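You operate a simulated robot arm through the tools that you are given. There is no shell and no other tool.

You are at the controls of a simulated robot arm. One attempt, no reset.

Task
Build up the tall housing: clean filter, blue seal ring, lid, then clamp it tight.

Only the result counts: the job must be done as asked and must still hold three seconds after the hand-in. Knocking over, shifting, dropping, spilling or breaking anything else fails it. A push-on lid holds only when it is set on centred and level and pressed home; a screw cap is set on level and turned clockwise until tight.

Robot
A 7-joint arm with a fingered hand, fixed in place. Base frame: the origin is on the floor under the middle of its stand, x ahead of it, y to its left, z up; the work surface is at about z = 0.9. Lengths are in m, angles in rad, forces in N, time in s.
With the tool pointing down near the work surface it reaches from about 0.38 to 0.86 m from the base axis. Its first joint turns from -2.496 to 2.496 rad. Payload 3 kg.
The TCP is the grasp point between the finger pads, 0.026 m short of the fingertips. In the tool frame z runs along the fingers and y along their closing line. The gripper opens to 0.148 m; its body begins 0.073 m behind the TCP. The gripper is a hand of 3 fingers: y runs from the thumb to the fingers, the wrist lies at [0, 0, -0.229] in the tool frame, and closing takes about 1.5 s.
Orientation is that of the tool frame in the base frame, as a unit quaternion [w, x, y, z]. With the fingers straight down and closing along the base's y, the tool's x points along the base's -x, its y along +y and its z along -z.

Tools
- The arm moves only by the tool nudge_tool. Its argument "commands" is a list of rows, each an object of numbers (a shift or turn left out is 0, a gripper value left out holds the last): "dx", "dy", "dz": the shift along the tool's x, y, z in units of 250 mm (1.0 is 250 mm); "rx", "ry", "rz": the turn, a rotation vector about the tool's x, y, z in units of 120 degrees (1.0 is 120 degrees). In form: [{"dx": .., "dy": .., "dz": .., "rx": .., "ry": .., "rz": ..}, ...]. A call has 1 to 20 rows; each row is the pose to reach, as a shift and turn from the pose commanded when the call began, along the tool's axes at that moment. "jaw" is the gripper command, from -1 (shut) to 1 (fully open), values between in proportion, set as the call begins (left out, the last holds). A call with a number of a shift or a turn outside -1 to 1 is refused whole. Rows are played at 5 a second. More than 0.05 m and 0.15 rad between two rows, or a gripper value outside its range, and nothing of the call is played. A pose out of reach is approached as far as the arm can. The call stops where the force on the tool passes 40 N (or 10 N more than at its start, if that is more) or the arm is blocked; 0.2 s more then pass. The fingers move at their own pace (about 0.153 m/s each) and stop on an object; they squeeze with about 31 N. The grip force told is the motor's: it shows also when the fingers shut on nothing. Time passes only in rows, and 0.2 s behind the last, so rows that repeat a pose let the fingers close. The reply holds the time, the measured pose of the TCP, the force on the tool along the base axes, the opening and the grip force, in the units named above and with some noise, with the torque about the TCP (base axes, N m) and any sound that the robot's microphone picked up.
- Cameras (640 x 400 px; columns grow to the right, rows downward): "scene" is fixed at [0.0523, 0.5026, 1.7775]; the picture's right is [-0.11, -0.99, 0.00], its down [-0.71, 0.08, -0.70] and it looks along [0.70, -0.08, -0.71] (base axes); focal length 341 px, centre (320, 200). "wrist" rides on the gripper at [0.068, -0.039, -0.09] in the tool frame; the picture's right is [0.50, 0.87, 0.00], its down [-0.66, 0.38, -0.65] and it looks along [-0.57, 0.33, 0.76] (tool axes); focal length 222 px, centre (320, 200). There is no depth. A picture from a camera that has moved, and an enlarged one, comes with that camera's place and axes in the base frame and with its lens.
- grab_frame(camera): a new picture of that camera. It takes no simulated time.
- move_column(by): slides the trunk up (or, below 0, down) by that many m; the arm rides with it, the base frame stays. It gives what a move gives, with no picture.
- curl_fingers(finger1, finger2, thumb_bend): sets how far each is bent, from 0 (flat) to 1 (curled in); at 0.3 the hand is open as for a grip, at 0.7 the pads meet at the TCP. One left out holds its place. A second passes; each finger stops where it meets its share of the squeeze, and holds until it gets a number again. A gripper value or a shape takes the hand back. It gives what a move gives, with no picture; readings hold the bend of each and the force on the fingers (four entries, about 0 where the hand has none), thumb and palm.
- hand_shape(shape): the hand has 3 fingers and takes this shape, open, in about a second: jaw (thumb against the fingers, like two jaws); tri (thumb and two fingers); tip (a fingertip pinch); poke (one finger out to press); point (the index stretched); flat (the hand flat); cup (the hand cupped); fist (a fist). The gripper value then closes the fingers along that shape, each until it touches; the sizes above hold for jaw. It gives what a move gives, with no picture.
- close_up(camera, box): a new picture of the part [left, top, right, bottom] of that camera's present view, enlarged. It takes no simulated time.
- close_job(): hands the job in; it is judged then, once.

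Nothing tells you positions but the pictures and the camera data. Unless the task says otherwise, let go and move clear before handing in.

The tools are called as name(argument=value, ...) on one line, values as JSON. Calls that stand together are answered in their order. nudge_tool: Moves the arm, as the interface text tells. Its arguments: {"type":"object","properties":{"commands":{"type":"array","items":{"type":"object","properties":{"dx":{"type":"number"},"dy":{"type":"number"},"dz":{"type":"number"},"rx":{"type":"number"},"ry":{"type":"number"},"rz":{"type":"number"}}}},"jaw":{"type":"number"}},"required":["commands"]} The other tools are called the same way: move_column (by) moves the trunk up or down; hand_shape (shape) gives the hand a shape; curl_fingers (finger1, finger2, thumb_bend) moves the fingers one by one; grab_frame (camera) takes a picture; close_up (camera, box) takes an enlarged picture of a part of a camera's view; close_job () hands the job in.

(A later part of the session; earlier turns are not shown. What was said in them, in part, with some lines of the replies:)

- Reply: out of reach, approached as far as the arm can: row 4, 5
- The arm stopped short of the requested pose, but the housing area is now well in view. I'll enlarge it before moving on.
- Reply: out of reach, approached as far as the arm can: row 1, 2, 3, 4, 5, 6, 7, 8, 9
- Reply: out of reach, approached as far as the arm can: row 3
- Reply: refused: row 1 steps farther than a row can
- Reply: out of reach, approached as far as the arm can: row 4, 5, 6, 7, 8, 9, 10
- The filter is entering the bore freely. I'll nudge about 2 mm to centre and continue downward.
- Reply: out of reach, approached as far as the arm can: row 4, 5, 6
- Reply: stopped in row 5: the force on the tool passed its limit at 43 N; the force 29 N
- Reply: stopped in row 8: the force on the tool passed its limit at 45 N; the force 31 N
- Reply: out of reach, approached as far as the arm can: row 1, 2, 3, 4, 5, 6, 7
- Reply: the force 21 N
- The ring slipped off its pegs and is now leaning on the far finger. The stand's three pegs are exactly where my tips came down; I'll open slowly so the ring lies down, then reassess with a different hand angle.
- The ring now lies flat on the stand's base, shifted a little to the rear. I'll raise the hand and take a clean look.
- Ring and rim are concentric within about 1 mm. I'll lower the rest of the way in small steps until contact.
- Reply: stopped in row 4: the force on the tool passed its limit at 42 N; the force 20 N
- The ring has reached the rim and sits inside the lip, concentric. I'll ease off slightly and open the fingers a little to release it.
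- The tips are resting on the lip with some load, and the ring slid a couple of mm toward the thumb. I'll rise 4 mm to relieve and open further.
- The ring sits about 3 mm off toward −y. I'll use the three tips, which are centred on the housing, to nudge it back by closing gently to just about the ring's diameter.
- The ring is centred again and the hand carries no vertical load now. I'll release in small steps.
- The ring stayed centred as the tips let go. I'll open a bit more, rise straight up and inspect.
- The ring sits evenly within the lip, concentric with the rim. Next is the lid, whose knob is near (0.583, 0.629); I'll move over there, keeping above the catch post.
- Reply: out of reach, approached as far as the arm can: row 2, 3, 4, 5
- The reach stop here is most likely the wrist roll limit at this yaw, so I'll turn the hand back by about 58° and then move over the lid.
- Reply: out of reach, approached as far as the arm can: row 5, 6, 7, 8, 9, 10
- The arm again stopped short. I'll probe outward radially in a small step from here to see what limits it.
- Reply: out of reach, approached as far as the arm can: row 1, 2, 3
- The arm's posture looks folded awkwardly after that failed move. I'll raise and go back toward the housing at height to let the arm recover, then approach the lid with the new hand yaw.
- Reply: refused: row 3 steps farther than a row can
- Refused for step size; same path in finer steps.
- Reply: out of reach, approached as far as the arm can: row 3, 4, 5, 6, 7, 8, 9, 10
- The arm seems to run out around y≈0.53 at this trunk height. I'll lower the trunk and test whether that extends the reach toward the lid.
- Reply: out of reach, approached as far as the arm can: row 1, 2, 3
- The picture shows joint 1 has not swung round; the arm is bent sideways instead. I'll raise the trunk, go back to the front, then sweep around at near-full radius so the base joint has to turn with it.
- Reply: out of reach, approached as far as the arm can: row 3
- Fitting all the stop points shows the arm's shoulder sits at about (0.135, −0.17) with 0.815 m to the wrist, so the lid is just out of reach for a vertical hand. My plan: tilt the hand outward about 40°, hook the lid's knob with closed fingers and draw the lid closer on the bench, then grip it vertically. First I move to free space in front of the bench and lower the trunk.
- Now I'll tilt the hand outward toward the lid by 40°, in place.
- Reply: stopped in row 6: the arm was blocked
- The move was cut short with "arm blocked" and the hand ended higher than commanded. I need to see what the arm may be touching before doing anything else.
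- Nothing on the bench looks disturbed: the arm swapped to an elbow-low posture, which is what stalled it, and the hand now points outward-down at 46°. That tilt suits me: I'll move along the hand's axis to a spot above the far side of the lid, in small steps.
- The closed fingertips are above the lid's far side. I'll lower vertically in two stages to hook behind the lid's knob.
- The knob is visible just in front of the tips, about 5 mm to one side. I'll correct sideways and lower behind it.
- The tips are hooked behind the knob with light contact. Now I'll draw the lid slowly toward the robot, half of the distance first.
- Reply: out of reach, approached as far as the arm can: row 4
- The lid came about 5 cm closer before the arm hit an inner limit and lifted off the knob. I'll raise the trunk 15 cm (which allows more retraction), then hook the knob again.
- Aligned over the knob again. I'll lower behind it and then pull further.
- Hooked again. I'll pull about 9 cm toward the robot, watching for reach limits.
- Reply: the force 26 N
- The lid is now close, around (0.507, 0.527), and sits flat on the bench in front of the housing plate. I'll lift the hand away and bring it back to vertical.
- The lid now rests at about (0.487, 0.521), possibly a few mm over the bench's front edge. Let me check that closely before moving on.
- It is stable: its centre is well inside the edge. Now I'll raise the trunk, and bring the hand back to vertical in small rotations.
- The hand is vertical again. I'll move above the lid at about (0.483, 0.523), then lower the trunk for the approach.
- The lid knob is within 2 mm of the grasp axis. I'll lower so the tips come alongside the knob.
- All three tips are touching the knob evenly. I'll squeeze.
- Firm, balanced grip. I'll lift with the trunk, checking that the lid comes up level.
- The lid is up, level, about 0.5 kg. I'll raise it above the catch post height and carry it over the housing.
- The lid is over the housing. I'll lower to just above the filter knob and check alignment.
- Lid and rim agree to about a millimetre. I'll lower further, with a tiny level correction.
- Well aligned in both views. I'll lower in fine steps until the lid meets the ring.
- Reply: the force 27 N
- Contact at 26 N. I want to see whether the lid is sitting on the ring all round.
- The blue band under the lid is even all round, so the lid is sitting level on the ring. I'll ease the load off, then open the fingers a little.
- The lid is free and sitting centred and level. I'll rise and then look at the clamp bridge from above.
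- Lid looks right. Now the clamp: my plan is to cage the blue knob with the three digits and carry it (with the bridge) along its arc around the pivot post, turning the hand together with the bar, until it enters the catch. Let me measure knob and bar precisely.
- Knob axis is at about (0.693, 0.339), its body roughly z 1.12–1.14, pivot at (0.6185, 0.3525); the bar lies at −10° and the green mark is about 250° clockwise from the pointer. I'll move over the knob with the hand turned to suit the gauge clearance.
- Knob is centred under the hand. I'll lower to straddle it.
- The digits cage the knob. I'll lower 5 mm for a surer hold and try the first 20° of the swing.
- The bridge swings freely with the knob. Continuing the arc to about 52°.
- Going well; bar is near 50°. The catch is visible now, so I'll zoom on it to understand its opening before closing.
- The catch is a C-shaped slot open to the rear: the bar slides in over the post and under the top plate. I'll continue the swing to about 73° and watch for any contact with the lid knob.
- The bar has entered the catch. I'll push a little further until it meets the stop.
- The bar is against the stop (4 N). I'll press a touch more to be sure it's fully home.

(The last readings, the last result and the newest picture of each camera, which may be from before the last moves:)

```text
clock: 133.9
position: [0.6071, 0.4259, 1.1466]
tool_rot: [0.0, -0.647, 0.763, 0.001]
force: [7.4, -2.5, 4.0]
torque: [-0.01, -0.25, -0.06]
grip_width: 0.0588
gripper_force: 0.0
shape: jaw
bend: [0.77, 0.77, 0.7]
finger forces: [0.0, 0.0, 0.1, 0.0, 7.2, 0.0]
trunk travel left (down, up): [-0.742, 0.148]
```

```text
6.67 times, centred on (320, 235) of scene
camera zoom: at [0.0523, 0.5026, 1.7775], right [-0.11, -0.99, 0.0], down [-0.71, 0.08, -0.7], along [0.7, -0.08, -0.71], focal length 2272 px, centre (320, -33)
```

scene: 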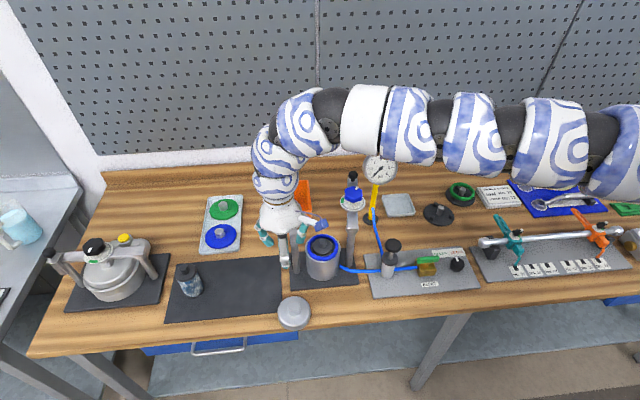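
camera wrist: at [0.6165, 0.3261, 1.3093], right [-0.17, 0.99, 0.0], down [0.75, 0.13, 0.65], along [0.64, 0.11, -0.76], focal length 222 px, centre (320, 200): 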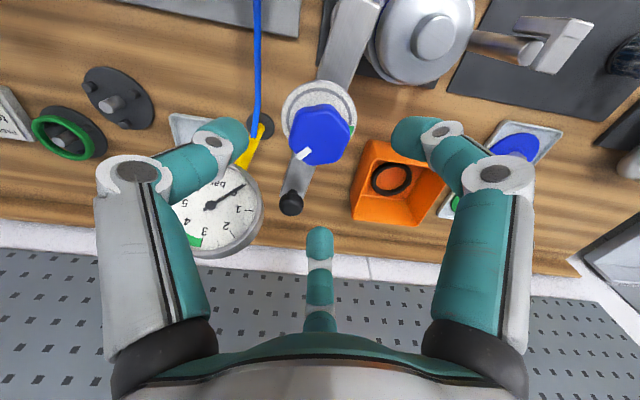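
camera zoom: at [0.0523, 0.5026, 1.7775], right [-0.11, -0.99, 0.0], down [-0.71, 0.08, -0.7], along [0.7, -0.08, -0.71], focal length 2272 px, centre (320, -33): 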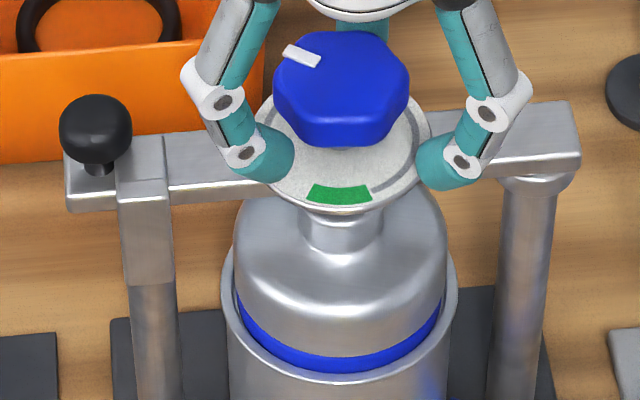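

The bridge is home in the catch; knob sits over the lid at about (0.621, 0.431) and the green mark now faces the front. I'll open slightly, centre on the knob, and grip it for the first clockwise stroke.

nudge_tool(commands=[{"dx": 0}, {"dx": -0.01, "dy": -0.02}, {"dx": -0.024, "dy": -0.048}], jaw=0.05)

close_up(camera="wrist", box=[200, 60, 440, 280])

close_up(camera="scene", box=[285, 195, 355, 265])

```text
clock: 134.8
position: [0.6182, 0.4299, 1.1466]
tool_rot: [0.0, -0.647, 0.762, 0.002]
force: [0.2, 0.1, -0.9]
torque: [-0.01, 0.02, 0.01]
grip_width: 0.0776
gripper_force: 0.1
shape: jaw
bend: [0.35, 0.35, 0.7]
finger forces: [0.0, 0.0, 0.0, 0.1, 0.0, 0.0]
trunk travel left (down, up): [-0.742, 0.148]
```

```text
1.82 times, centred on (320, 170) of wrist
camera zoom: at [0.6462, 0.3576, 1.2367], right [-0.94, -0.35, 0.0], down [-0.27, 0.71, 0.66], along [-0.23, 0.61, -0.76], focal length 404 px, centre (320, 254)
```

zoom: 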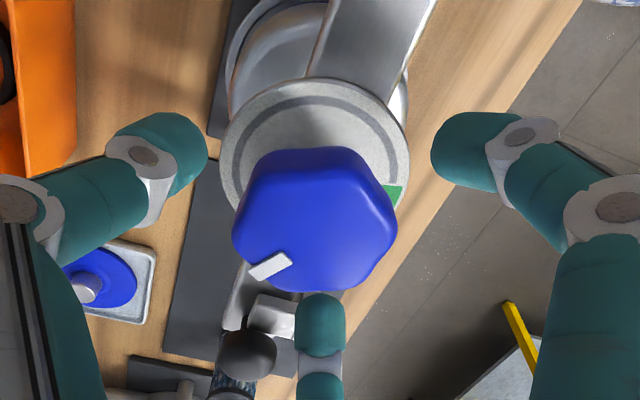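

```text
5.71 times, centred on (320, 230) of scene
camera zoom: at [0.0523, 0.5026, 1.7775], right [-0.11, -0.99, 0.0], down [-0.71, 0.08, -0.7], along [0.7, -0.08, -0.71], focal length 1948 px, centre (320, 29)
```

zoom: 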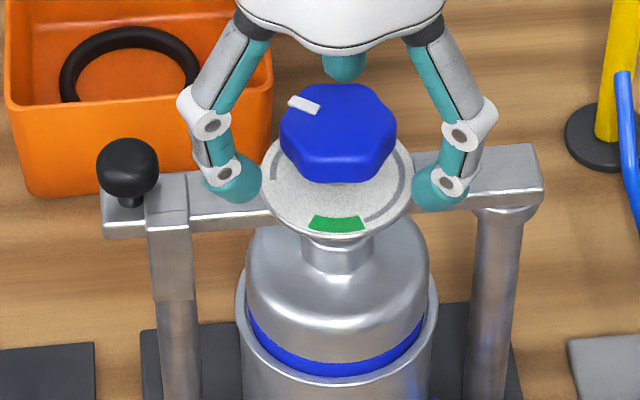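

nudge_tool(commands=[{"dx": 0}, {"dx": 0}], jaw=-0.22)

nudge_tool(commands=[{"dx": 0}, {"dx": 0}], jaw=-0.3)

close_up(camera="wrist", box=[200, 60, 440, 280])

```text
clock: 135.3
position: [0.6186, 0.4299, 1.1463]
tool_rot: [0.0, -0.648, 0.762, 0.001]
force: [-0.6, 0.6, 0.1]
torque: [0.03, -0.02, -0.01]
grip_width: 0.0581
gripper_force: 0.1
shape: jaw
bend: [0.77, 0.77, 0.7]
finger forces: [0.0, 0.0, 0.0, 0.1, 0.0, 0.0]
trunk travel left (down, up): [-0.742, 0.148]
```

```text
clock: 135.9
position: [0.6182, 0.4295, 1.1456]
tool_rot: [0.0, -0.647, 0.762, 0.001]
force: [-0.7, -0.5, -0.8]
torque: [0.01, 0.01, 0.02]
grip_width: 0.0521
gripper_force: 0.0
shape: jaw
bend: [0.77, 0.77, 0.7]
finger forces: [0.0, 0.0, 0.1, 0.0, 0.2, 0.0]
trunk travel left (down, up): [-0.742, 0.148]
```

```text
1.82 times, centred on (320, 170) of wrist
camera zoom: at [0.6462, 0.3576, 1.2369], right [-0.94, -0.35, 0.0], down [-0.27, 0.71, 0.66], along [-0.23, 0.61, -0.76], focal length 404 px, centre (320, 254)
```

zoom: 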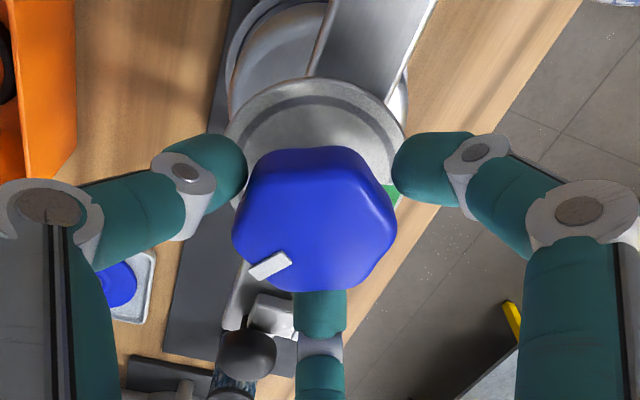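

nudge_tool(commands=[{"dx": 0}, {"dx": 0}], jaw=-0.34)

nudge_tool(commands=[{"dx": 0}, {"dx": 0}], jaw=-0.38)

```text
clock: 136.6
position: [0.6183, 0.4287, 1.1469]
tool_rot: [0.001, -0.648, 0.762, 0.002]
force: [1.3, -0.3, 0.2]
torque: [0.01, 0.01, 0.0]
grip_width: 0.0499
gripper_force: 0.1
shape: jaw
bend: [0.77, 0.77, 0.7]
finger forces: [0.0, 0.0, 0.1, 0.1, 0.8, 0.0]
trunk travel left (down, up): [-0.742, 0.148]
```

```text
clock: 137.2
position: [0.618, 0.4305, 1.1461]
tool_rot: [0.001, -0.647, 0.762, 0.001]
force: [-0.5, -0.6, -4.0]
torque: [-0.01, -0.03, 0.01]
grip_width: 0.044
gripper_force: 30.9
shape: jaw
bend: [0.76, 0.77, 0.7]
finger forces: [27.9, 27.6, 0.0, 0.0, 28.2, 0.0]
trunk travel left (down, up): [-0.742, 0.148]
```

Gripped evenly with no side load, so the hand is centred on the knob. Now turning clockwise, first 40°.

nudge_tool(commands=[{"rz": 0.0667}, {"rz": 0.1333}, {"rz": 0.2}, {"rz": 0.2667}, {"rz": 0.3333}])

close_up(camera="wrist", box=[200, 60, 440, 280])

close_up(camera="scene", box=[285, 195, 355, 265])

```text
clock: 138.3
position: [0.6186, 0.4299, 1.1448]
tool_rot: [-0.001, -0.347, 0.938, 0.001]
force: [1.6, 6.7, -9.4]
torque: [0.12, -0.06, 0.06]
grip_width: 0.0433
gripper_force: 31.1
shape: jaw
bend: [0.76, 0.76, 0.7]
finger forces: [28.0, 31.2, 0.1, 0.0, 27.0, 0.0]
trunk travel left (down, up): [-0.742, 0.148]
```

```text
1.82 times, centred on (320, 170) of wrist
camera zoom: at [0.5933, 0.3578, 1.2364], right [-0.94, 0.33, 0.0], down [0.25, 0.71, 0.65], along [0.22, 0.62, -0.76], focal length 404 px, centre (320, 254)
```

zoom: 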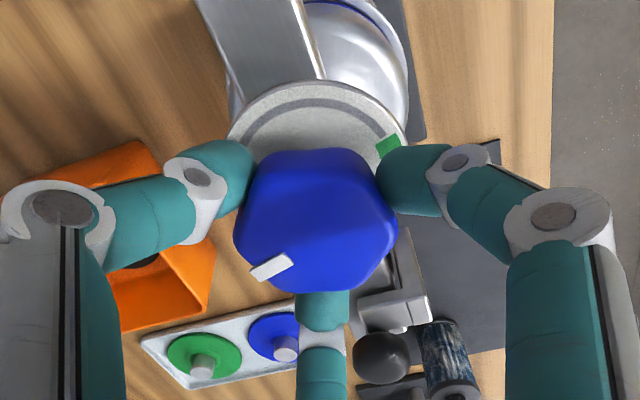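

```text
5.71 times, centred on (320, 230) of scene
camera zoom: at [0.0523, 0.5026, 1.7775], right [-0.11, -0.99, 0.0], down [-0.71, 0.08, -0.7], along [0.7, -0.08, -0.71], focal length 1948 px, centre (320, 29)
```

zoom: 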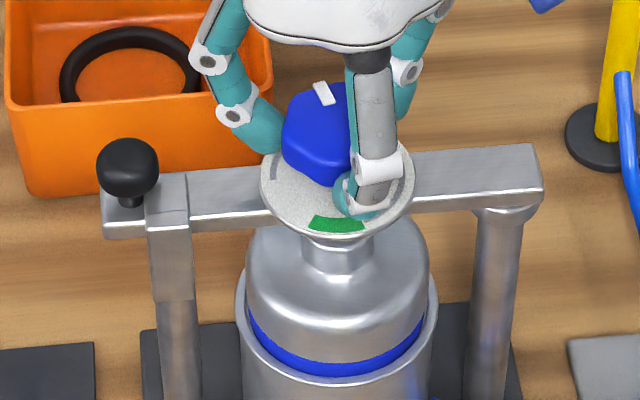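

The knob turns with the hand and is winding down. I'll continue another 60° while following it downward slightly.

nudge_tool(commands=[{"dz": 0.004, "rz": 0.0625}, {"dz": 0.006, "rz": 0.125}, {"dz": 0.008, "rz": 0.1875}, {"dz": 0.01, "rz": 0.25}, {"dz": 0.012, "rz": 0.3125}, {"dz": 0.014, "rz": 0.375}, {"dz": 0.016, "rz": 0.4375}, {"dz": 0.017, "rz": 0.5}])

close_up(camera="wrist", box=[200, 60, 440, 280])

close_up(camera="scene", box=[285, 195, 355, 265])

```text
clock: 140.2
position: [0.6184, 0.4302, 1.1438]
tool_rot: [0.0, 0.168, 0.986, 0.001]
force: [7.1, 9.3, 14.3]
torque: [0.29, -0.24, 0.03]
grip_width: 0.0433
gripper_force: 31.2
shape: jaw
bend: [0.76, 0.76, 0.69]
finger forces: [33.0, 35.1, 0.1, 0.0, 26.5, 0.0]
trunk travel left (down, up): [-0.742, 0.148]
```

```text
1.82 times, centred on (320, 170) of wrist
camera zoom: at [0.5425, 0.4165, 1.234], right [-0.18, 0.98, 0.0], down [0.74, 0.14, 0.65], along [0.64, 0.12, -0.76], focal length 404 px, centre (320, 254)
```

zoom: 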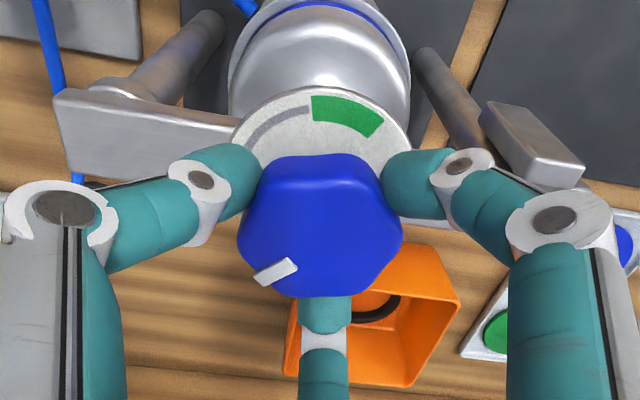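

```text
5.71 times, centred on (320, 230) of scene
camera zoom: at [0.0523, 0.5026, 1.7775], right [-0.11, -0.99, 0.0], down [-0.71, 0.08, -0.7], along [0.7, -0.08, -0.71], focal length 1948 px, centre (320, 29)
```

zoom: 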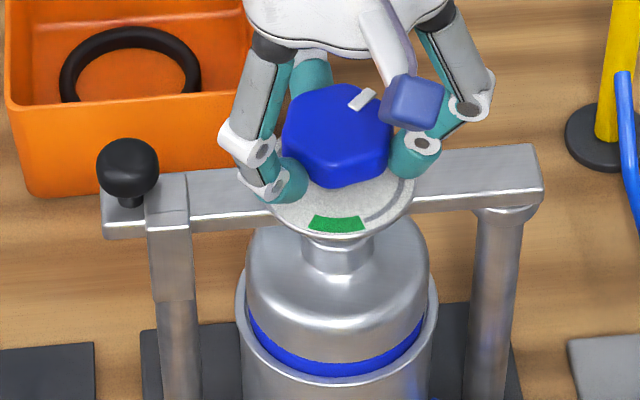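

100° done. I'll open, rotate the hand back, and take a fresh grip.

nudge_tool(commands=[{"dz": -0.006}, {"dz": -0.012}, {"dz": -0.012}], jaw=-0.05)

nudge_tool(commands=[{"rz": -0.0694}, {"rz": -0.1389}, {"rz": -0.2083}, {"rz": -0.2778}, {"rz": -0.3472}, {"rz": -0.4167}, {"rz": -0.4861}, {"rz": -0.5556}, {"rz": -0.625}, {"rz": -0.6944}, {"rz": -0.7639}, {"rz": -0.8333}])

close_up(camera="wrist", box=[200, 60, 440, 280])

close_up(camera="scene", box=[285, 195, 355, 265])

```text
clock: 140.9
position: [0.6183, 0.4294, 1.1458]
tool_rot: [-0.002, 0.168, 0.986, 0.0]
force: [-0.7, 0.9, 0.1]
torque: [0.02, 0.0, 0.01]
grip_width: 0.0698
gripper_force: 0.1
shape: jaw
bend: [0.38, 0.38, 0.7]
finger forces: [0.0, 0.1, 0.1, 0.0, 0.0, 0.0]
trunk travel left (down, up): [-0.742, 0.148]
```

```text
clock: 143.6
position: [0.6189, 0.4303, 1.145]
tool_rot: [0.0, -0.648, 0.761, 0.002]
force: [-0.1, 0.0, -0.2]
torque: [0.0, 0.01, -0.02]
grip_width: 0.0698
gripper_force: 0.1
shape: jaw
bend: [0.38, 0.38, 0.7]
finger forces: [0.1, 0.1, 0.2, 0.0, 0.0, 0.1]
trunk travel left (down, up): [-0.742, 0.148]
```

```text
1.82 times, centred on (320, 170) of wrist
camera zoom: at [0.6466, 0.3576, 1.2359], right [-0.93, -0.36, 0.0], down [-0.27, 0.71, 0.66], along [-0.23, 0.61, -0.76], focal length 404 px, centre (320, 254)
```

zoom: 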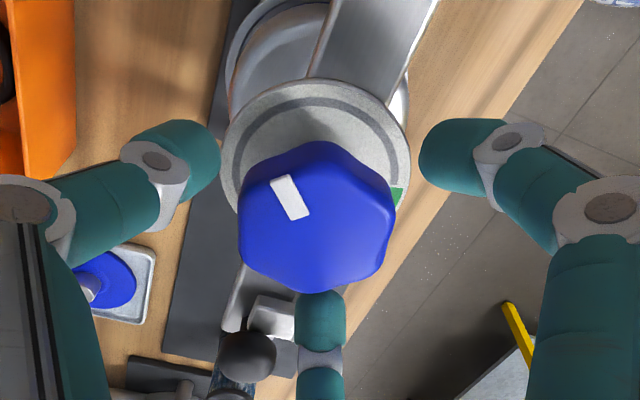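

```text
5.71 times, centred on (320, 230) of scene
camera zoom: at [0.0523, 0.5026, 1.7775], right [-0.11, -0.99, 0.0], down [-0.71, 0.08, -0.7], along [0.7, -0.08, -0.71], focal length 1948 px, centre (320, 29)
```

zoom: 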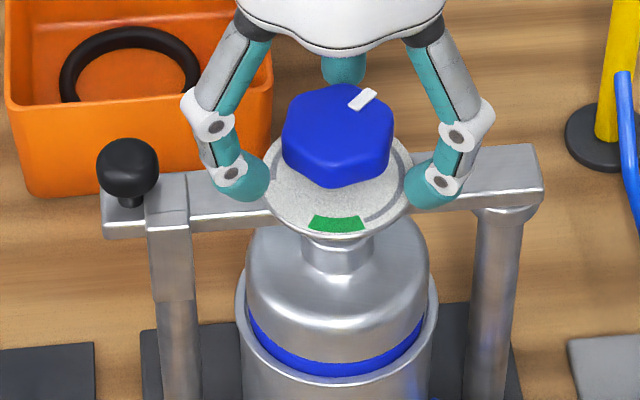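

The pointer has moved a quarter turn. Regrip and turn another 100°.

nudge_tool(commands=[{"dx": 0}, {"dx": 0}, {"dx": 0}], jaw=-0.3)

nudge_tool(commands=[{"dx": 0}, {"dx": 0}, {"dx": 0}], jaw=-0.45)

```text
clock: 144.3
position: [0.6176, 0.4293, 1.1453]
tool_rot: [0.0, -0.648, 0.762, 0.002]
force: [0.2, 0.3, 0.0]
torque: [0.0, 0.01, -0.02]
grip_width: 0.0523
gripper_force: 0.2
shape: jaw
bend: [0.77, 0.77, 0.7]
finger forces: [0.0, 0.0, 0.0, 0.0, 0.2, 0.0]
trunk travel left (down, up): [-0.742, 0.148]
```

```text
clock: 145.2
position: [0.6197, 0.4288, 1.1453]
tool_rot: [0.0, -0.648, 0.762, 0.002]
force: [1.4, -1.7, -4.4]
torque: [-0.03, -0.09, -0.01]
grip_width: 0.0435
gripper_force: 30.5
shape: jaw
bend: [0.77, 0.77, 0.7]
finger forces: [27.3, 27.5, 0.1, 0.0, 29.3, 0.0]
trunk travel left (down, up): [-0.742, 0.148]
```

nudge_tool(commands=[{"dz": 0.001, "rz": 0.0625}, {"dz": 0.002, "rz": 0.125}, {"dz": 0.003, "rz": 0.1875}, {"dz": 0.003, "rz": 0.25}, {"dz": 0.004, "rz": 0.3125}, {"dz": 0.005, "rz": 0.375}])

close_up(camera="wrist", box=[200, 60, 440, 280])

```text
clock: 146.6
position: [0.618, 0.4303, 1.1447]
tool_rot: [-0.001, -0.305, 0.952, 0.0]
force: [4.5, 4.4, 2.0]
torque: [0.04, -0.16, 0.04]
grip_width: 0.0433
gripper_force: 30.9
shape: jaw
bend: [0.77, 0.77, 0.7]
finger forces: [27.1, 32.2, 0.1, 0.1, 28.2, 0.0]
trunk travel left (down, up): [-0.742, 0.148]
```

```text
1.82 times, centred on (320, 170) of wrist
camera zoom: at [0.587, 0.3598, 1.2348], right [-0.91, 0.41, 0.0], down [0.31, 0.69, 0.65], along [0.27, 0.6, -0.76], focal length 404 px, centre (320, 254)
```

zoom: 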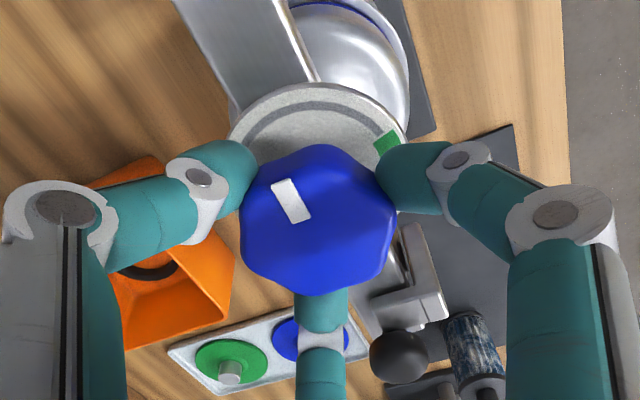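

nudge_tool(commands=[{"dz": 0.001, "rz": 0.0625}, {"dz": 0.002, "rz": 0.125}, {"dz": 0.002, "rz": 0.1875}, {"dz": 0.003, "rz": 0.25}, {"dz": 0.003, "rz": 0.3125}, {"dz": 0.004, "rz": 0.375}, {"dz": 0.004, "rz": 0.4375}, {"dz": 0.004, "rz": 0.46}])

close_up(camera="wrist", box=[200, 60, 440, 280])

close_up(camera="scene", box=[285, 195, 355, 265])

```text
clock: 148.3
position: [0.6188, 0.4301, 1.1436]
tool_rot: [0.0, 0.17, 0.985, 0.0]
force: [6.6, 4.7, 2.8]
torque: [0.14, -0.17, 0.02]
grip_width: 0.0429
gripper_force: 31.3
shape: jaw
bend: [0.77, 0.77, 0.7]
finger forces: [31.2, 33.7, 0.0, 0.0, 27.0, 0.1]
trunk travel left (down, up): [-0.742, 0.148]
```

```text
1.82 times, centred on (320, 170) of wrist
camera zoom: at [0.5424, 0.4167, 1.2338], right [-0.18, 0.98, 0.0], down [0.75, 0.14, 0.65], along [0.64, 0.12, -0.76], focal length 404 px, centre (320, 254)
```

zoom: 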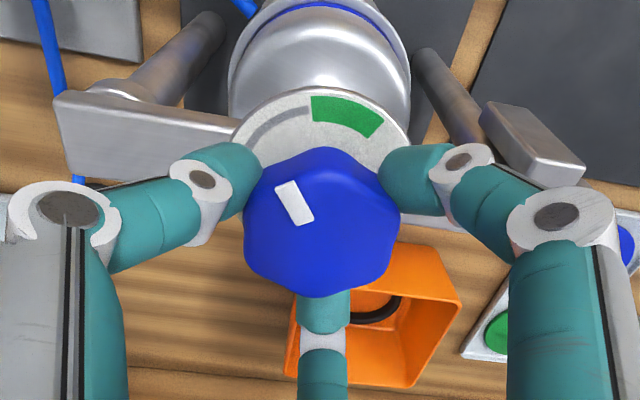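

```text
5.71 times, centred on (320, 230) of scene
camera zoom: at [0.0523, 0.5026, 1.7775], right [-0.11, -0.99, 0.0], down [-0.71, 0.08, -0.7], along [0.7, -0.08, -0.71], focal length 1948 px, centre (320, 29)
```

zoom: 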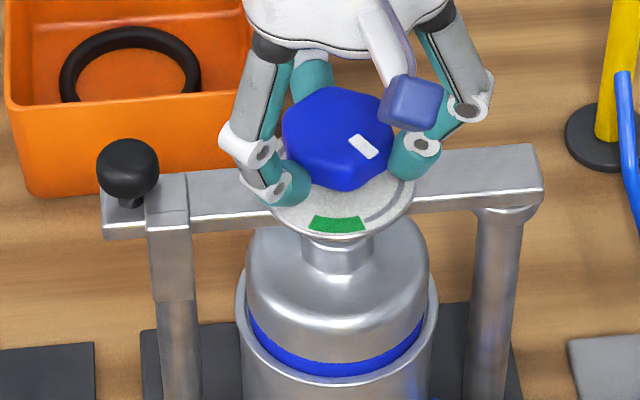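

200° so far, pointer at about −128°; the green zone runs from about −165° to −219°. One more stroke of roughly 65° should bring it to the middle of the green. I'll release and reset the hand.

nudge_tool(commands=[{"dz": -0.003}, {"dz": -0.005}, {"dz": -0.005}], jaw=-0.05)

nudge_tool(commands=[{"rz": -0.0694}, {"rz": -0.1389}, {"rz": -0.2083}, {"rz": -0.2778}, {"rz": -0.3472}, {"rz": -0.4167}, {"rz": -0.4861}, {"rz": -0.5556}, {"rz": -0.625}, {"rz": -0.6944}, {"rz": -0.7639}, {"rz": -0.8333}])

nudge_tool(commands=[{"dx": 0}, {"dx": 0}, {"dx": 0}], jaw=-0.3)

nudge_tool(commands=[{"dx": 0}, {"dx": 0}, {"dx": 0}], jaw=-0.5)

close_up(camera="wrist", box=[200, 60, 440, 280])

close_up(camera="scene", box=[285, 195, 355, 265])

```text
clock: 149.2
position: [0.6177, 0.4287, 1.1434]
tool_rot: [0.0, 0.17, 0.986, 0.001]
force: [0.1, -0.3, 0.6]
torque: [0.01, 0.02, -0.02]
grip_width: 0.0698
gripper_force: 0.1
shape: jaw
bend: [0.38, 0.38, 0.7]
finger forces: [0.1, 0.1, 0.0, 0.0, 0.0, 0.1]
trunk travel left (down, up): [-0.742, 0.148]
```

```text
clock: 151.8
position: [0.6181, 0.4298, 1.1447]
tool_rot: [0.0, -0.647, 0.762, 0.002]
force: [0.4, 0.4, 0.1]
torque: [-0.05, -0.04, -0.03]
grip_width: 0.0699
gripper_force: 0.2
shape: jaw
bend: [0.38, 0.38, 0.7]
finger forces: [0.0, 0.1, 0.0, 0.1, 0.0, 0.0]
trunk travel left (down, up): [-0.742, 0.148]
```

```text
clock: 152.6
position: [0.6194, 0.4308, 1.1443]
tool_rot: [0.0, -0.646, 0.763, 0.001]
force: [-0.1, -0.3, -0.3]
torque: [0.01, -0.01, 0.0]
grip_width: 0.052
gripper_force: 0.0
shape: jaw
bend: [0.77, 0.77, 0.7]
finger forces: [0.1, 0.0, 0.1, 0.0, 0.1, 0.0]
trunk travel left (down, up): [-0.742, 0.148]
```

```text
clock: 153.3
position: [0.6194, 0.43, 1.1443]
tool_rot: [-0.001, -0.646, 0.763, 0.001]
force: [1.4, -1.2, -3.2]
torque: [0.0, -0.06, -0.03]
grip_width: 0.0427
gripper_force: 31.1
shape: jaw
bend: [0.77, 0.76, 0.7]
finger forces: [27.2, 27.5, 0.0, 0.1, 29.3, 0.0]
trunk travel left (down, up): [-0.742, 0.148]
```

```text
1.82 times, centred on (320, 170) of wrist
camera zoom: at [0.6466, 0.3575, 1.2349], right [-0.94, -0.35, 0.0], down [-0.26, 0.71, 0.66], along [-0.23, 0.61, -0.76], focal length 404 px, centre (320, 254)
```

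zoom: 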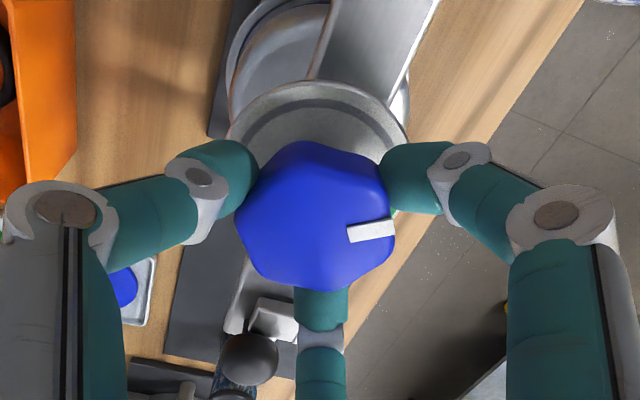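

```text
5.71 times, centred on (320, 230) of scene
camera zoom: at [0.0523, 0.5026, 1.7775], right [-0.11, -0.99, 0.0], down [-0.71, 0.08, -0.7], along [0.7, -0.08, -0.71], focal length 1948 px, centre (320, 29)
```

zoom: 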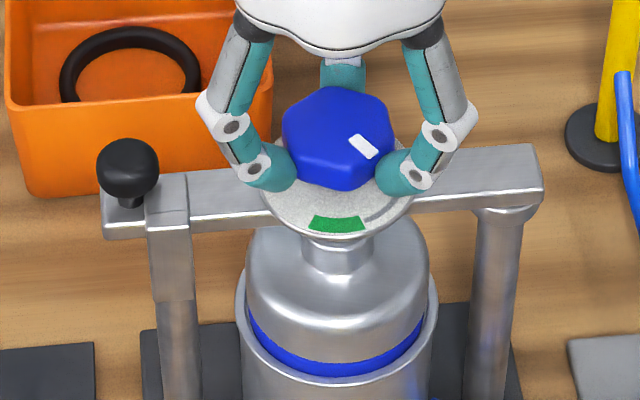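

Firm grip again. Turning clockwise in smaller increments now, watching the torque.

nudge_tool(commands=[{"rz": 0.05}, {"dz": 0.001, "rz": 0.1}, {"dz": 0.001, "rz": 0.15}, {"dz": 0.002, "rz": 0.2}, {"dz": 0.002, "rz": 0.25}])

close_up(camera="wrist", box=[200, 60, 440, 280])

close_up(camera="scene", box=[285, 195, 355, 265])

```text
clock: 154.6
position: [0.6197, 0.4299, 1.1438]
tool_rot: [0.0, -0.426, 0.905, 0.001]
force: [4.1, 4.7, -1.4]
torque: [0.04, -0.13, 0.14]
grip_width: 0.0425
gripper_force: 31.0
shape: jaw
bend: [0.77, 0.76, 0.7]
finger forces: [27.5, 29.2, 0.1, 0.1, 29.1, 0.1]
trunk travel left (down, up): [-0.742, 0.148]
```

```text
1.82 times, centred on (320, 170) of wrist
camera zoom: at [0.6065, 0.3542, 1.2343], right [-0.99, 0.17, 0.0], down [0.13, 0.75, 0.65], along [0.11, 0.65, -0.76], focal length 404 px, centre (320, 254)
```

zoom: 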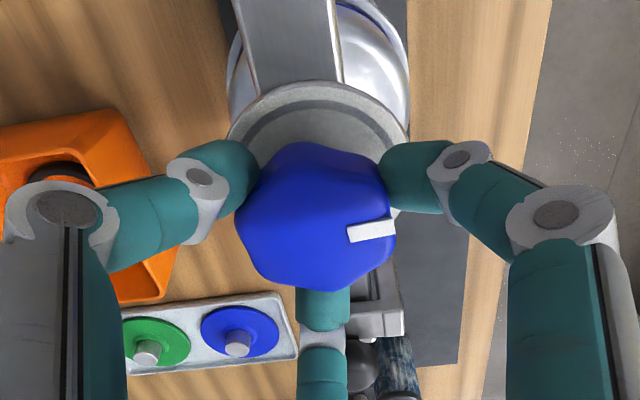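

```text
5.71 times, centred on (320, 230) of scene
camera zoom: at [0.0523, 0.5026, 1.7775], right [-0.11, -0.99, 0.0], down [-0.71, 0.08, -0.7], along [0.7, -0.08, -0.71], focal length 1948 px, centre (320, 29)
```

zoom: 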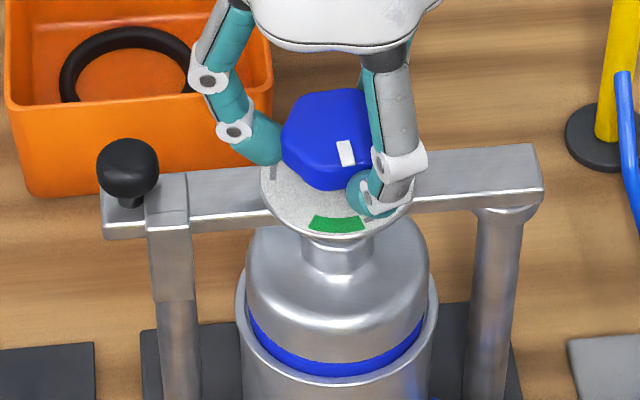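

The pointer is entering the green zone and resistance is just beginning. Continuing about 28° more.

nudge_tool(commands=[{"rz": 0.04}, {"rz": 0.08}, {"dz": 0.001, "rz": 0.12}])

close_up(camera="scene", box=[285, 195, 355, 265])

close_up(camera="wrist", box=[200, 60, 440, 280])

```text
clock: 155.3
position: [0.6188, 0.4305, 1.143]
tool_rot: [0.001, -0.31, 0.951, 0.001]
force: [4.5, 6.2, 0.6]
torque: [0.05, -0.12, 0.18]
grip_width: 0.0421
gripper_force: 31.0
shape: jaw
bend: [0.77, 0.76, 0.7]
finger forces: [28.5, 30.7, 0.1, 0.0, 29.0, 0.0]
trunk travel left (down, up): [-0.742, 0.148]
```

```text
5.71 times, centred on (320, 230) of scene
camera zoom: at [0.0523, 0.5026, 1.7775], right [-0.11, -0.99, 0.0], down [-0.71, 0.08, -0.7], along [0.7, -0.08, -0.71], focal length 1948 px, centre (320, 29)
```

zoom: 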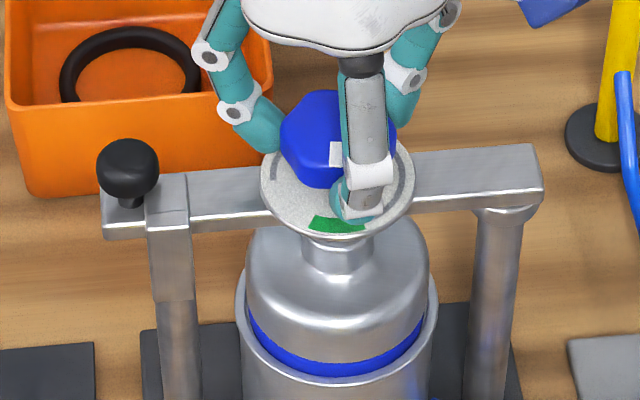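

```text
1.82 times, centred on (320, 170) of wrist
camera zoom: at [0.5879, 0.3598, 1.234], right [-0.91, 0.41, 0.0], down [0.31, 0.69, 0.65], along [0.26, 0.6, -0.76], focal length 404 px, centre (320, 254)
```

zoom: 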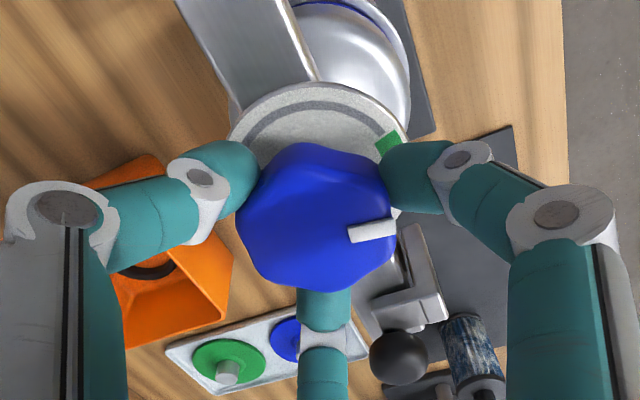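

nudge_tool(commands=[{"rz": 0.04}, {"rz": 0.08}, {"rz": 0.11}])

close_up(camera="wrist", box=[200, 60, 440, 280])

close_up(camera="scene", box=[285, 195, 355, 265])

```text
clock: 156.2
position: [0.6193, 0.4311, 1.1425]
tool_rot: [0.0, -0.198, 0.98, 0.001]
force: [8.4, 7.3, 2.2]
torque: [0.14, -0.15, 0.2]
grip_width: 0.0423
gripper_force: 30.8
shape: jaw
bend: [0.77, 0.76, 0.7]
finger forces: [29.2, 32.7, 0.1, 0.0, 28.7, 0.1]
trunk travel left (down, up): [-0.742, 0.148]
```

```text
1.82 times, centred on (320, 170) of wrist
camera zoom: at [0.5725, 0.3688, 1.2337], right [-0.8, 0.6, 0.0], down [0.46, 0.6, 0.65], along [0.39, 0.52, -0.76], focal length 404 px, centre (320, 254)
```

zoom: 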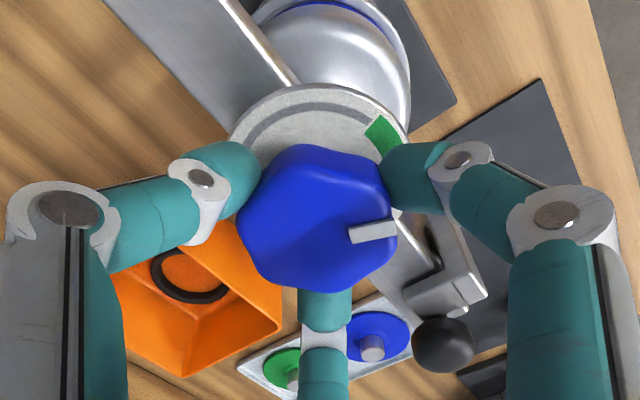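

```text
5.71 times, centred on (320, 230) of scene
camera zoom: at [0.0523, 0.5026, 1.7775], right [-0.11, -0.99, 0.0], down [-0.71, 0.08, -0.7], along [0.7, -0.08, -0.71], focal length 1948 px, centre (320, 29)
```

zoom: 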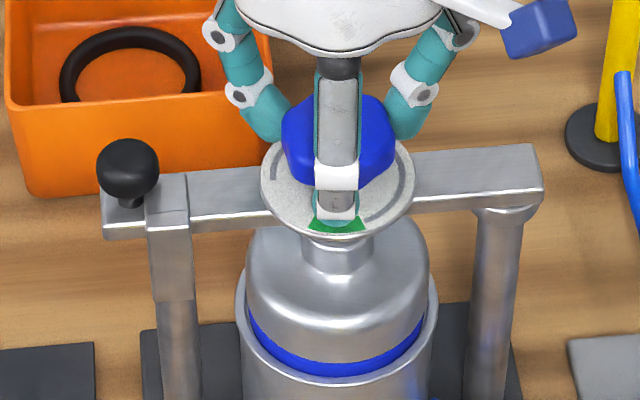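

Total turn is about 258°. I'll let go and rise to see clearly where the pointer stands relative to the green.

nudge_tool(commands=[{"dx": 0}, {"dx": 0}, {"dx": 0}], jaw=0.05)

nudge_tool(commands=[{"dz": -0.1}, {"dz": -0.25}, {"dz": -0.4}])

grab_frame(camera="wrist")

close_up(camera="wrist", box=[240, 40, 400, 180])

close_up(camera="scene", box=[285, 195, 355, 265])

```text
clock: 156.9
position: [0.6176, 0.4292, 1.1436]
tool_rot: [0.001, -0.199, 0.98, 0.001]
force: [-1.0, -0.7, -0.6]
torque: [-0.01, 0.0, -0.03]
grip_width: 0.0772
gripper_force: 0.1
shape: jaw
bend: [0.35, 0.35, 0.7]
finger forces: [0.0, 0.0, 0.0, 0.0, 0.0, 0.1]
trunk travel left (down, up): [-0.742, 0.148]
```

```text
clock: 157.8
position: [0.6177, 0.4291, 1.2435]
tool_rot: [-0.001, -0.199, 0.98, 0.0]
force: [-0.6, -0.6, -0.6]
torque: [0.01, -0.01, 0.02]
grip_width: 0.0774
gripper_force: 0.1
shape: jaw
bend: [0.35, 0.35, 0.7]
finger forces: [0.0, 0.0, 0.0, 0.1, 0.0, 0.1]
trunk travel left (down, up): [-0.742, 0.148]
```

```text
taken
camera wrist: at [0.5711, 0.3669, 1.3347], right [-0.8, 0.6, 0.0], down [0.46, 0.6, 0.65], along [0.39, 0.52, -0.76], focal length 222 px, centre (320, 200)
```

wrist: 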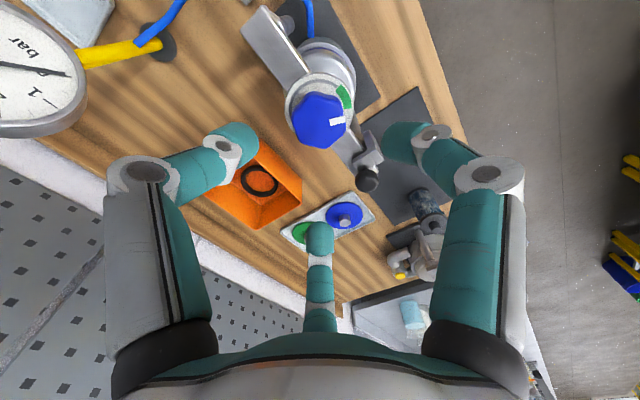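

```text
2.86 times, centred on (320, 110) of wrist
camera zoom: at [0.5711, 0.3669, 1.3347], right [-0.8, 0.6, 0.0], down [0.46, 0.6, 0.65], along [0.39, 0.52, -0.76], focal length 635 px, centre (320, 457)
```

zoom: 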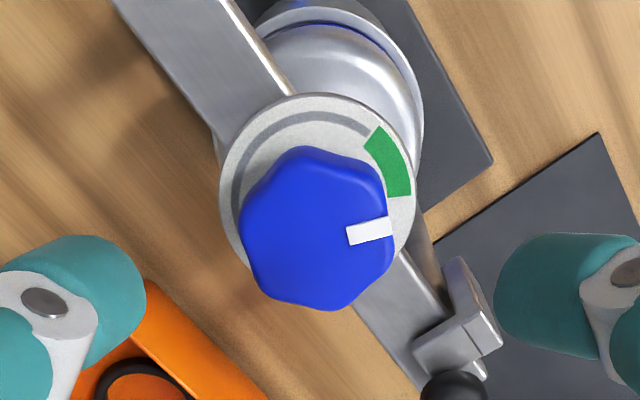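

```text
5.71 times, centred on (320, 230) of scene
camera zoom: at [0.0523, 0.5026, 1.7775], right [-0.11, -0.99, 0.0], down [-0.71, 0.08, -0.7], along [0.7, -0.08, -0.71], focal length 1948 px, centre (320, 29)
```

zoom: 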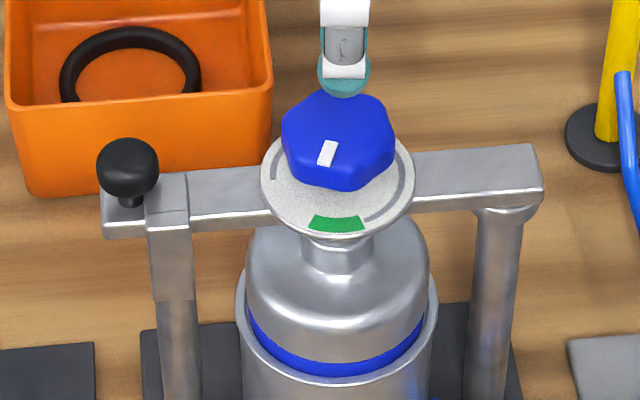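

The pointer now stands in the green zone. Let me inspect the clamped assembly closely and compare the whole bench with the start.

close_up(camera="scene", box=[300, 220, 345, 270])

close_up(camera="scene", box=[280, 200, 340, 250])

close_up(camera="wrist", box=[280, 60, 360, 150])

grab_frame(camera="scene")

```text
8.00 times, centred on (322, 245) of scene
camera zoom: at [0.0523, 0.5026, 1.7775], right [-0.11, -0.99, 0.0], down [-0.71, 0.08, -0.7], along [0.7, -0.08, -0.71], focal length 2727 px, centre (300, -160)
```

zoom: 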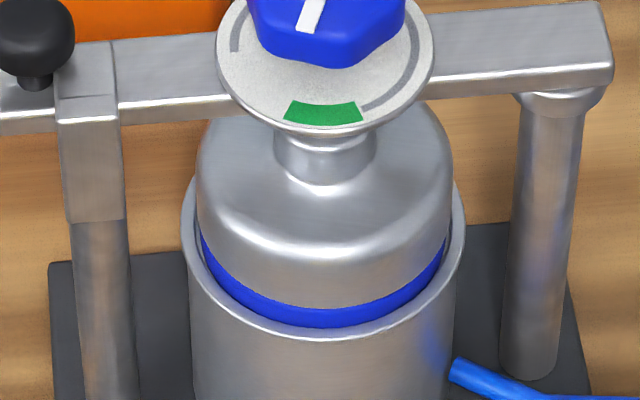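

```text
8.00 times, centred on (310, 225) of scene
camera zoom: at [0.0523, 0.5026, 1.7775], right [-0.11, -0.99, 0.0], down [-0.71, 0.08, -0.7], along [0.7, -0.08, -0.71], focal length 2727 px, centre (400, 0)
```

zoom: 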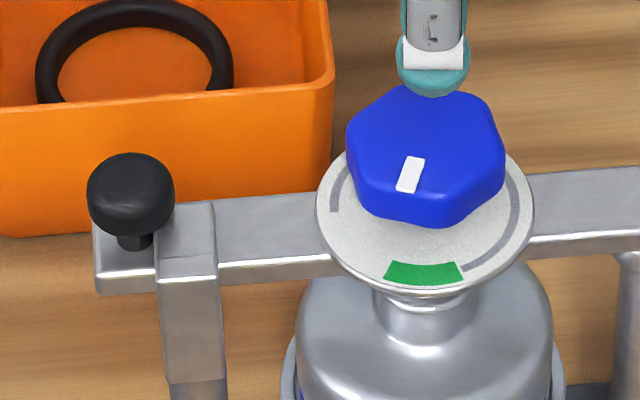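

```text
4.44 times, centred on (320, 105) of wrist
camera zoom: at [0.5711, 0.3669, 1.3347], right [-0.8, 0.6, 0.0], down [0.46, 0.6, 0.65], along [0.39, 0.52, -0.76], focal length 987 px, centre (320, 622)
```

zoom: 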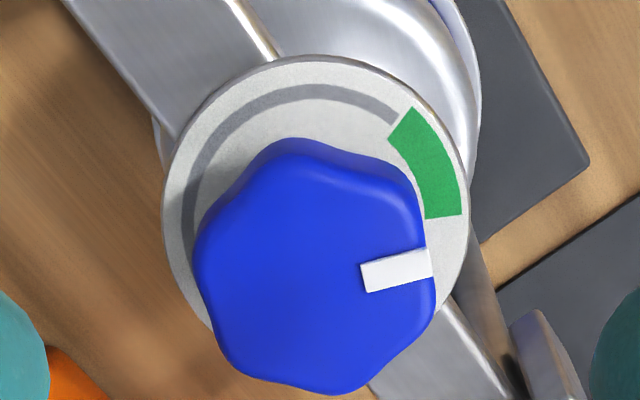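

```text
taken
```

scene: 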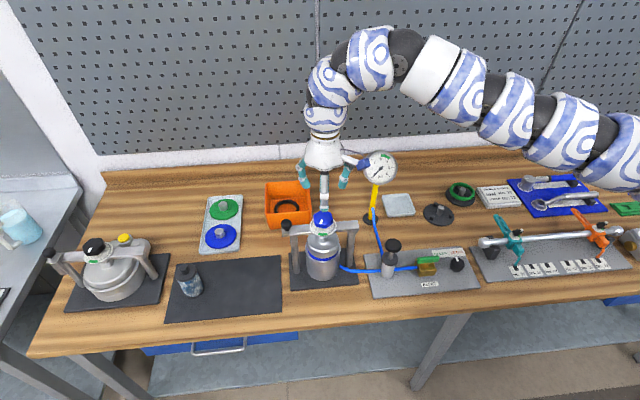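

Exact projection from both cameras agrees: the green zone spans about 195°→150° and the pointer is at about 157°, i.e. in the green but nearer its far end. I'll regrip and ease it back about 10° to the middle of the green.

nudge_tool(commands=[{"dx": -0.0056, "dy": 0.0029, "dz": 0.15}, {"dx": -0.0056, "dy": 0.0029, "dz": 0.3}, {"dx": -0.0056, "dy": 0.0029, "dz": 0.4}])

nudge_tool(commands=[{"dx": 0}, {"dx": 0}, {"dx": 0}], jaw=-0.3)

close_up(camera="wrist", box=[200, 60, 440, 280])

```text
clock: 158.6
position: [0.6195, 0.4321, 1.1429]
tool_rot: [0.0, -0.199, 0.98, 0.0]
force: [0.0, 0.1, -0.3]
torque: [-0.02, -0.01, 0.01]
grip_width: 0.0772
gripper_force: 0.1
shape: jaw
bend: [0.35, 0.35, 0.7]
finger forces: [0.1, 0.0, 0.0, 0.0, 0.0, 0.1]
trunk travel left (down, up): [-0.742, 0.148]
```

```text
clock: 159.3
position: [0.619, 0.4319, 1.143]
tool_rot: [0.0, -0.199, 0.98, 0.001]
force: [0.1, -0.2, 0.4]
torque: [0.04, 0.04, -0.04]
grip_width: 0.0522
gripper_force: 0.0
shape: jaw
bend: [0.77, 0.77, 0.7]
finger forces: [0.0, 0.1, 0.0, 0.0, 0.1, 0.0]
trunk travel left (down, up): [-0.742, 0.148]
```

```text
1.82 times, centred on (320, 170) of wrist
camera zoom: at [0.5725, 0.3701, 1.2335], right [-0.8, 0.6, 0.0], down [0.46, 0.6, 0.65], along [0.39, 0.52, -0.76], focal length 404 px, centre (320, 254)
```

zoom: 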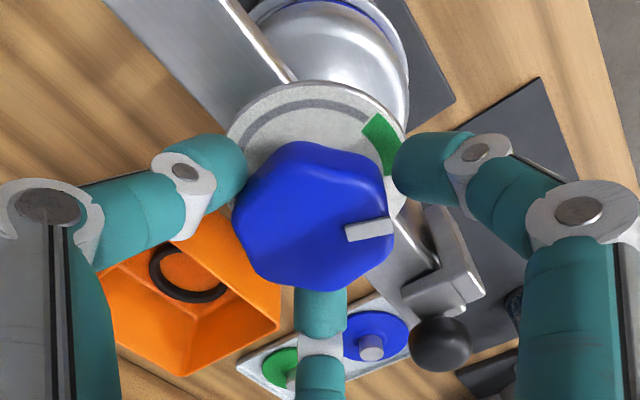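

nudge_tool(commands=[{"dx": 0}, {"dx": 0}, {"dx": 0}], jaw=-0.5)

nudge_tool(commands=[{"rz": -0.03}, {"rz": -0.06}, {"rz": -0.09}])

nudge_tool(commands=[{"dx": 0}, {"dx": 0}, {"dx": 0}], jaw=0.05)

nudge_tool(commands=[{"dz": -0.1}, {"dz": -0.25}, {"dz": -0.4}])

close_up(camera="wrist", box=[280, 60, 360, 150])

close_up(camera="scene", box=[280, 200, 340, 250])

```text
clock: 160.2
position: [0.6197, 0.4309, 1.1425]
tool_rot: [0.0, -0.198, 0.98, 0.0]
force: [0.6, -2.4, -4.4]
torque: [-0.1, -0.07, -0.01]
grip_width: 0.0427
gripper_force: 31.3
shape: jaw
bend: [0.76, 0.76, 0.7]
finger forces: [27.3, 27.2, 0.1, 0.0, 29.8, 0.0]
trunk travel left (down, up): [-0.742, 0.148]
```

```text
clock: 160.9
position: [0.6193, 0.4315, 1.1421]
tool_rot: [0.0, -0.291, 0.957, 0.001]
force: [-3.6, -3.0, -7.4]
torque: [-0.13, 0.04, -0.17]
grip_width: 0.0424
gripper_force: 31.1
shape: jaw
bend: [0.76, 0.76, 0.7]
finger forces: [27.8, 29.0, 0.1, 0.0, 29.5, 0.0]
trunk travel left (down, up): [-0.742, 0.148]
```

```text
clock: 161.8
position: [0.6197, 0.4311, 1.1439]
tool_rot: [0.0, -0.289, 0.957, 0.0]
force: [0.8, -0.7, -0.4]
torque: [0.01, 0.0, 0.0]
grip_width: 0.0769
gripper_force: 0.0
shape: jaw
bend: [0.35, 0.35, 0.7]
finger forces: [0.1, 0.1, 0.0, 0.0, 0.0, 0.0]
trunk travel left (down, up): [-0.742, 0.148]
```

```text
clock: 162.6
position: [0.6181, 0.4318, 1.2456]
tool_rot: [0.001, -0.29, 0.957, 0.001]
force: [0.3, 0.0, 0.6]
torque: [-0.01, 0.0, -0.01]
grip_width: 0.0774
gripper_force: 0.0
shape: jaw
bend: [0.35, 0.35, 0.7]
finger forces: [0.0, 0.0, 0.1, 0.0, 0.0, 0.0]
trunk travel left (down, up): [-0.742, 0.148]
```

```text
4.44 times, centred on (320, 105) of wrist
camera zoom: at [0.5845, 0.3623, 1.3358], right [-0.9, 0.44, 0.0], down [0.33, 0.68, 0.65], along [0.29, 0.59, -0.76], focal length 987 px, centre (320, 622)
```

zoom: 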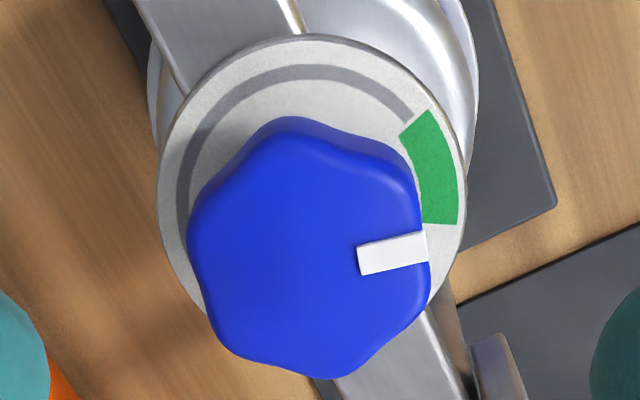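

```text
8.00 times, centred on (310, 225) of scene
camera zoom: at [0.0523, 0.5026, 1.7775], right [-0.11, -0.99, 0.0], down [-0.71, 0.08, -0.7], along [0.7, -0.08, -0.71], focal length 2727 px, centre (400, 0)
```

zoom: 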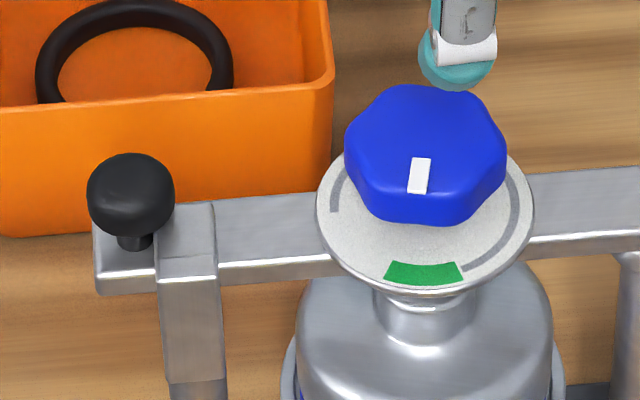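

The pointer is now at about 168°, within a few degrees of the middle of the green (172°). Everything else on the bench looks unchanged. I'll move the hand well clear and take a final look.

nudge_tool(commands=[{"dz": -0.15}, {"dz": -0.3}, {"dz": -0.4}])

grab_frame(camera="scene")

close_up(camera="scene", box=[270, 190, 380, 300])

close_up(camera="scene", box=[350, 150, 480, 290])

```text
clock: 163.3
position: [0.6189, 0.4312, 1.3449]
tool_rot: [-0.001, -0.29, 0.957, 0.001]
force: [-0.5, -0.3, -0.6]
torque: [0.01, 0.01, -0.02]
grip_width: 0.0771
gripper_force: 0.0
shape: jaw
bend: [0.35, 0.35, 0.7]
finger forces: [0.1, 0.0, 0.1, 0.0, 0.0, 0.0]
trunk travel left (down, up): [-0.742, 0.148]
```

```text
taken
```

scene: 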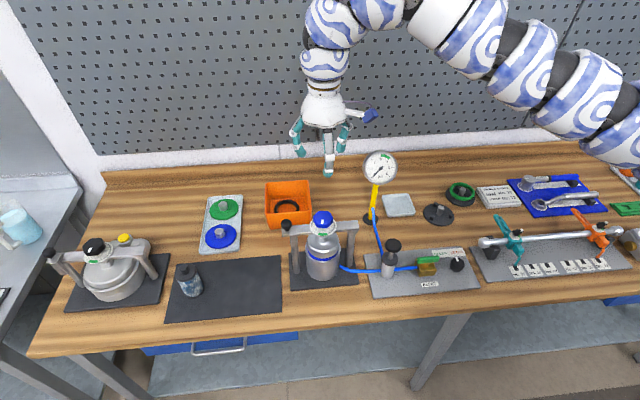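

```text
3.64 times, centred on (325, 245) of scene
camera zoom: at [0.0523, 0.5026, 1.7775], right [-0.11, -0.99, 0.0], down [-0.71, 0.08, -0.7], along [0.7, -0.08, -0.71], focal length 1239 px, centre (302, 36)
```

zoom: 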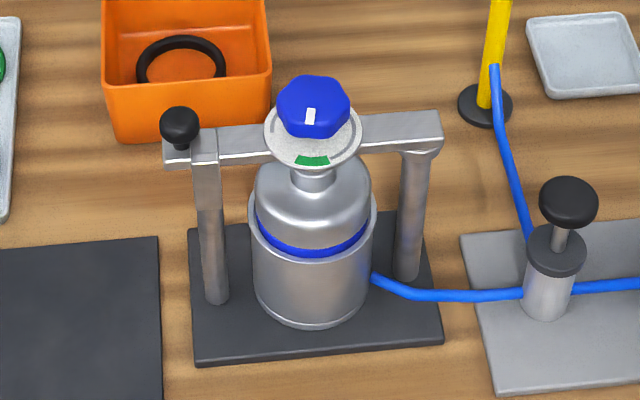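

```text
2.86 times, centred on (415, 220) of scene
camera zoom: at [0.0523, 0.5026, 1.7775], right [-0.11, -0.99, 0.0], down [-0.71, 0.08, -0.7], along [0.7, -0.08, -0.71], focal length 974 px, centre (49, 143)
```

zoom: 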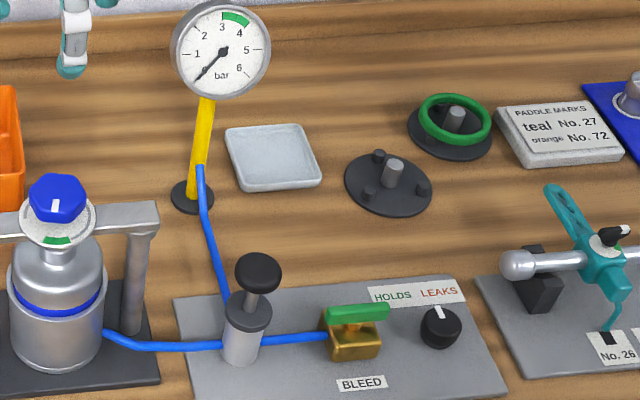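

The tall housing now has the clean filter, blue ring and lid in place. The bridge is in its catch and the knob pointer stands in the green. The hand is clear and nothing else on the bench has moved, so I'm handing in.

close_job()

```text
The job is handed in.
```

The tall housing is built up and clamped, and the job is handed in. I have no result from the judging yet.

- **Filter:** the clean white filter is in the bore. It did not move when I pressed on it with about 45 N.
- **Seal ring:** the blue ring sits on the rim, inside the lip. It came off its stand's pegs on the first grip, so I picked it up again from the stand base. It looks centred, perhaps 1–2 mm off.
- **Lid:** it sits level and centred on the ring. It was out of reach, so I first pulled it about 15 cm along the bench before lifting it.
- **Clamp:** the bridge is swung over and against the stop in its catch. I turned the knob clockwise about 258°, then back about 10° so the pointer sits near the middle of the green zone. The turning resistance had just begun to rise there. I took the green mark as "tight" and could not measure the clamping force itself.

In the last picture the rest of the bench matched the start, and the hand is well clear.
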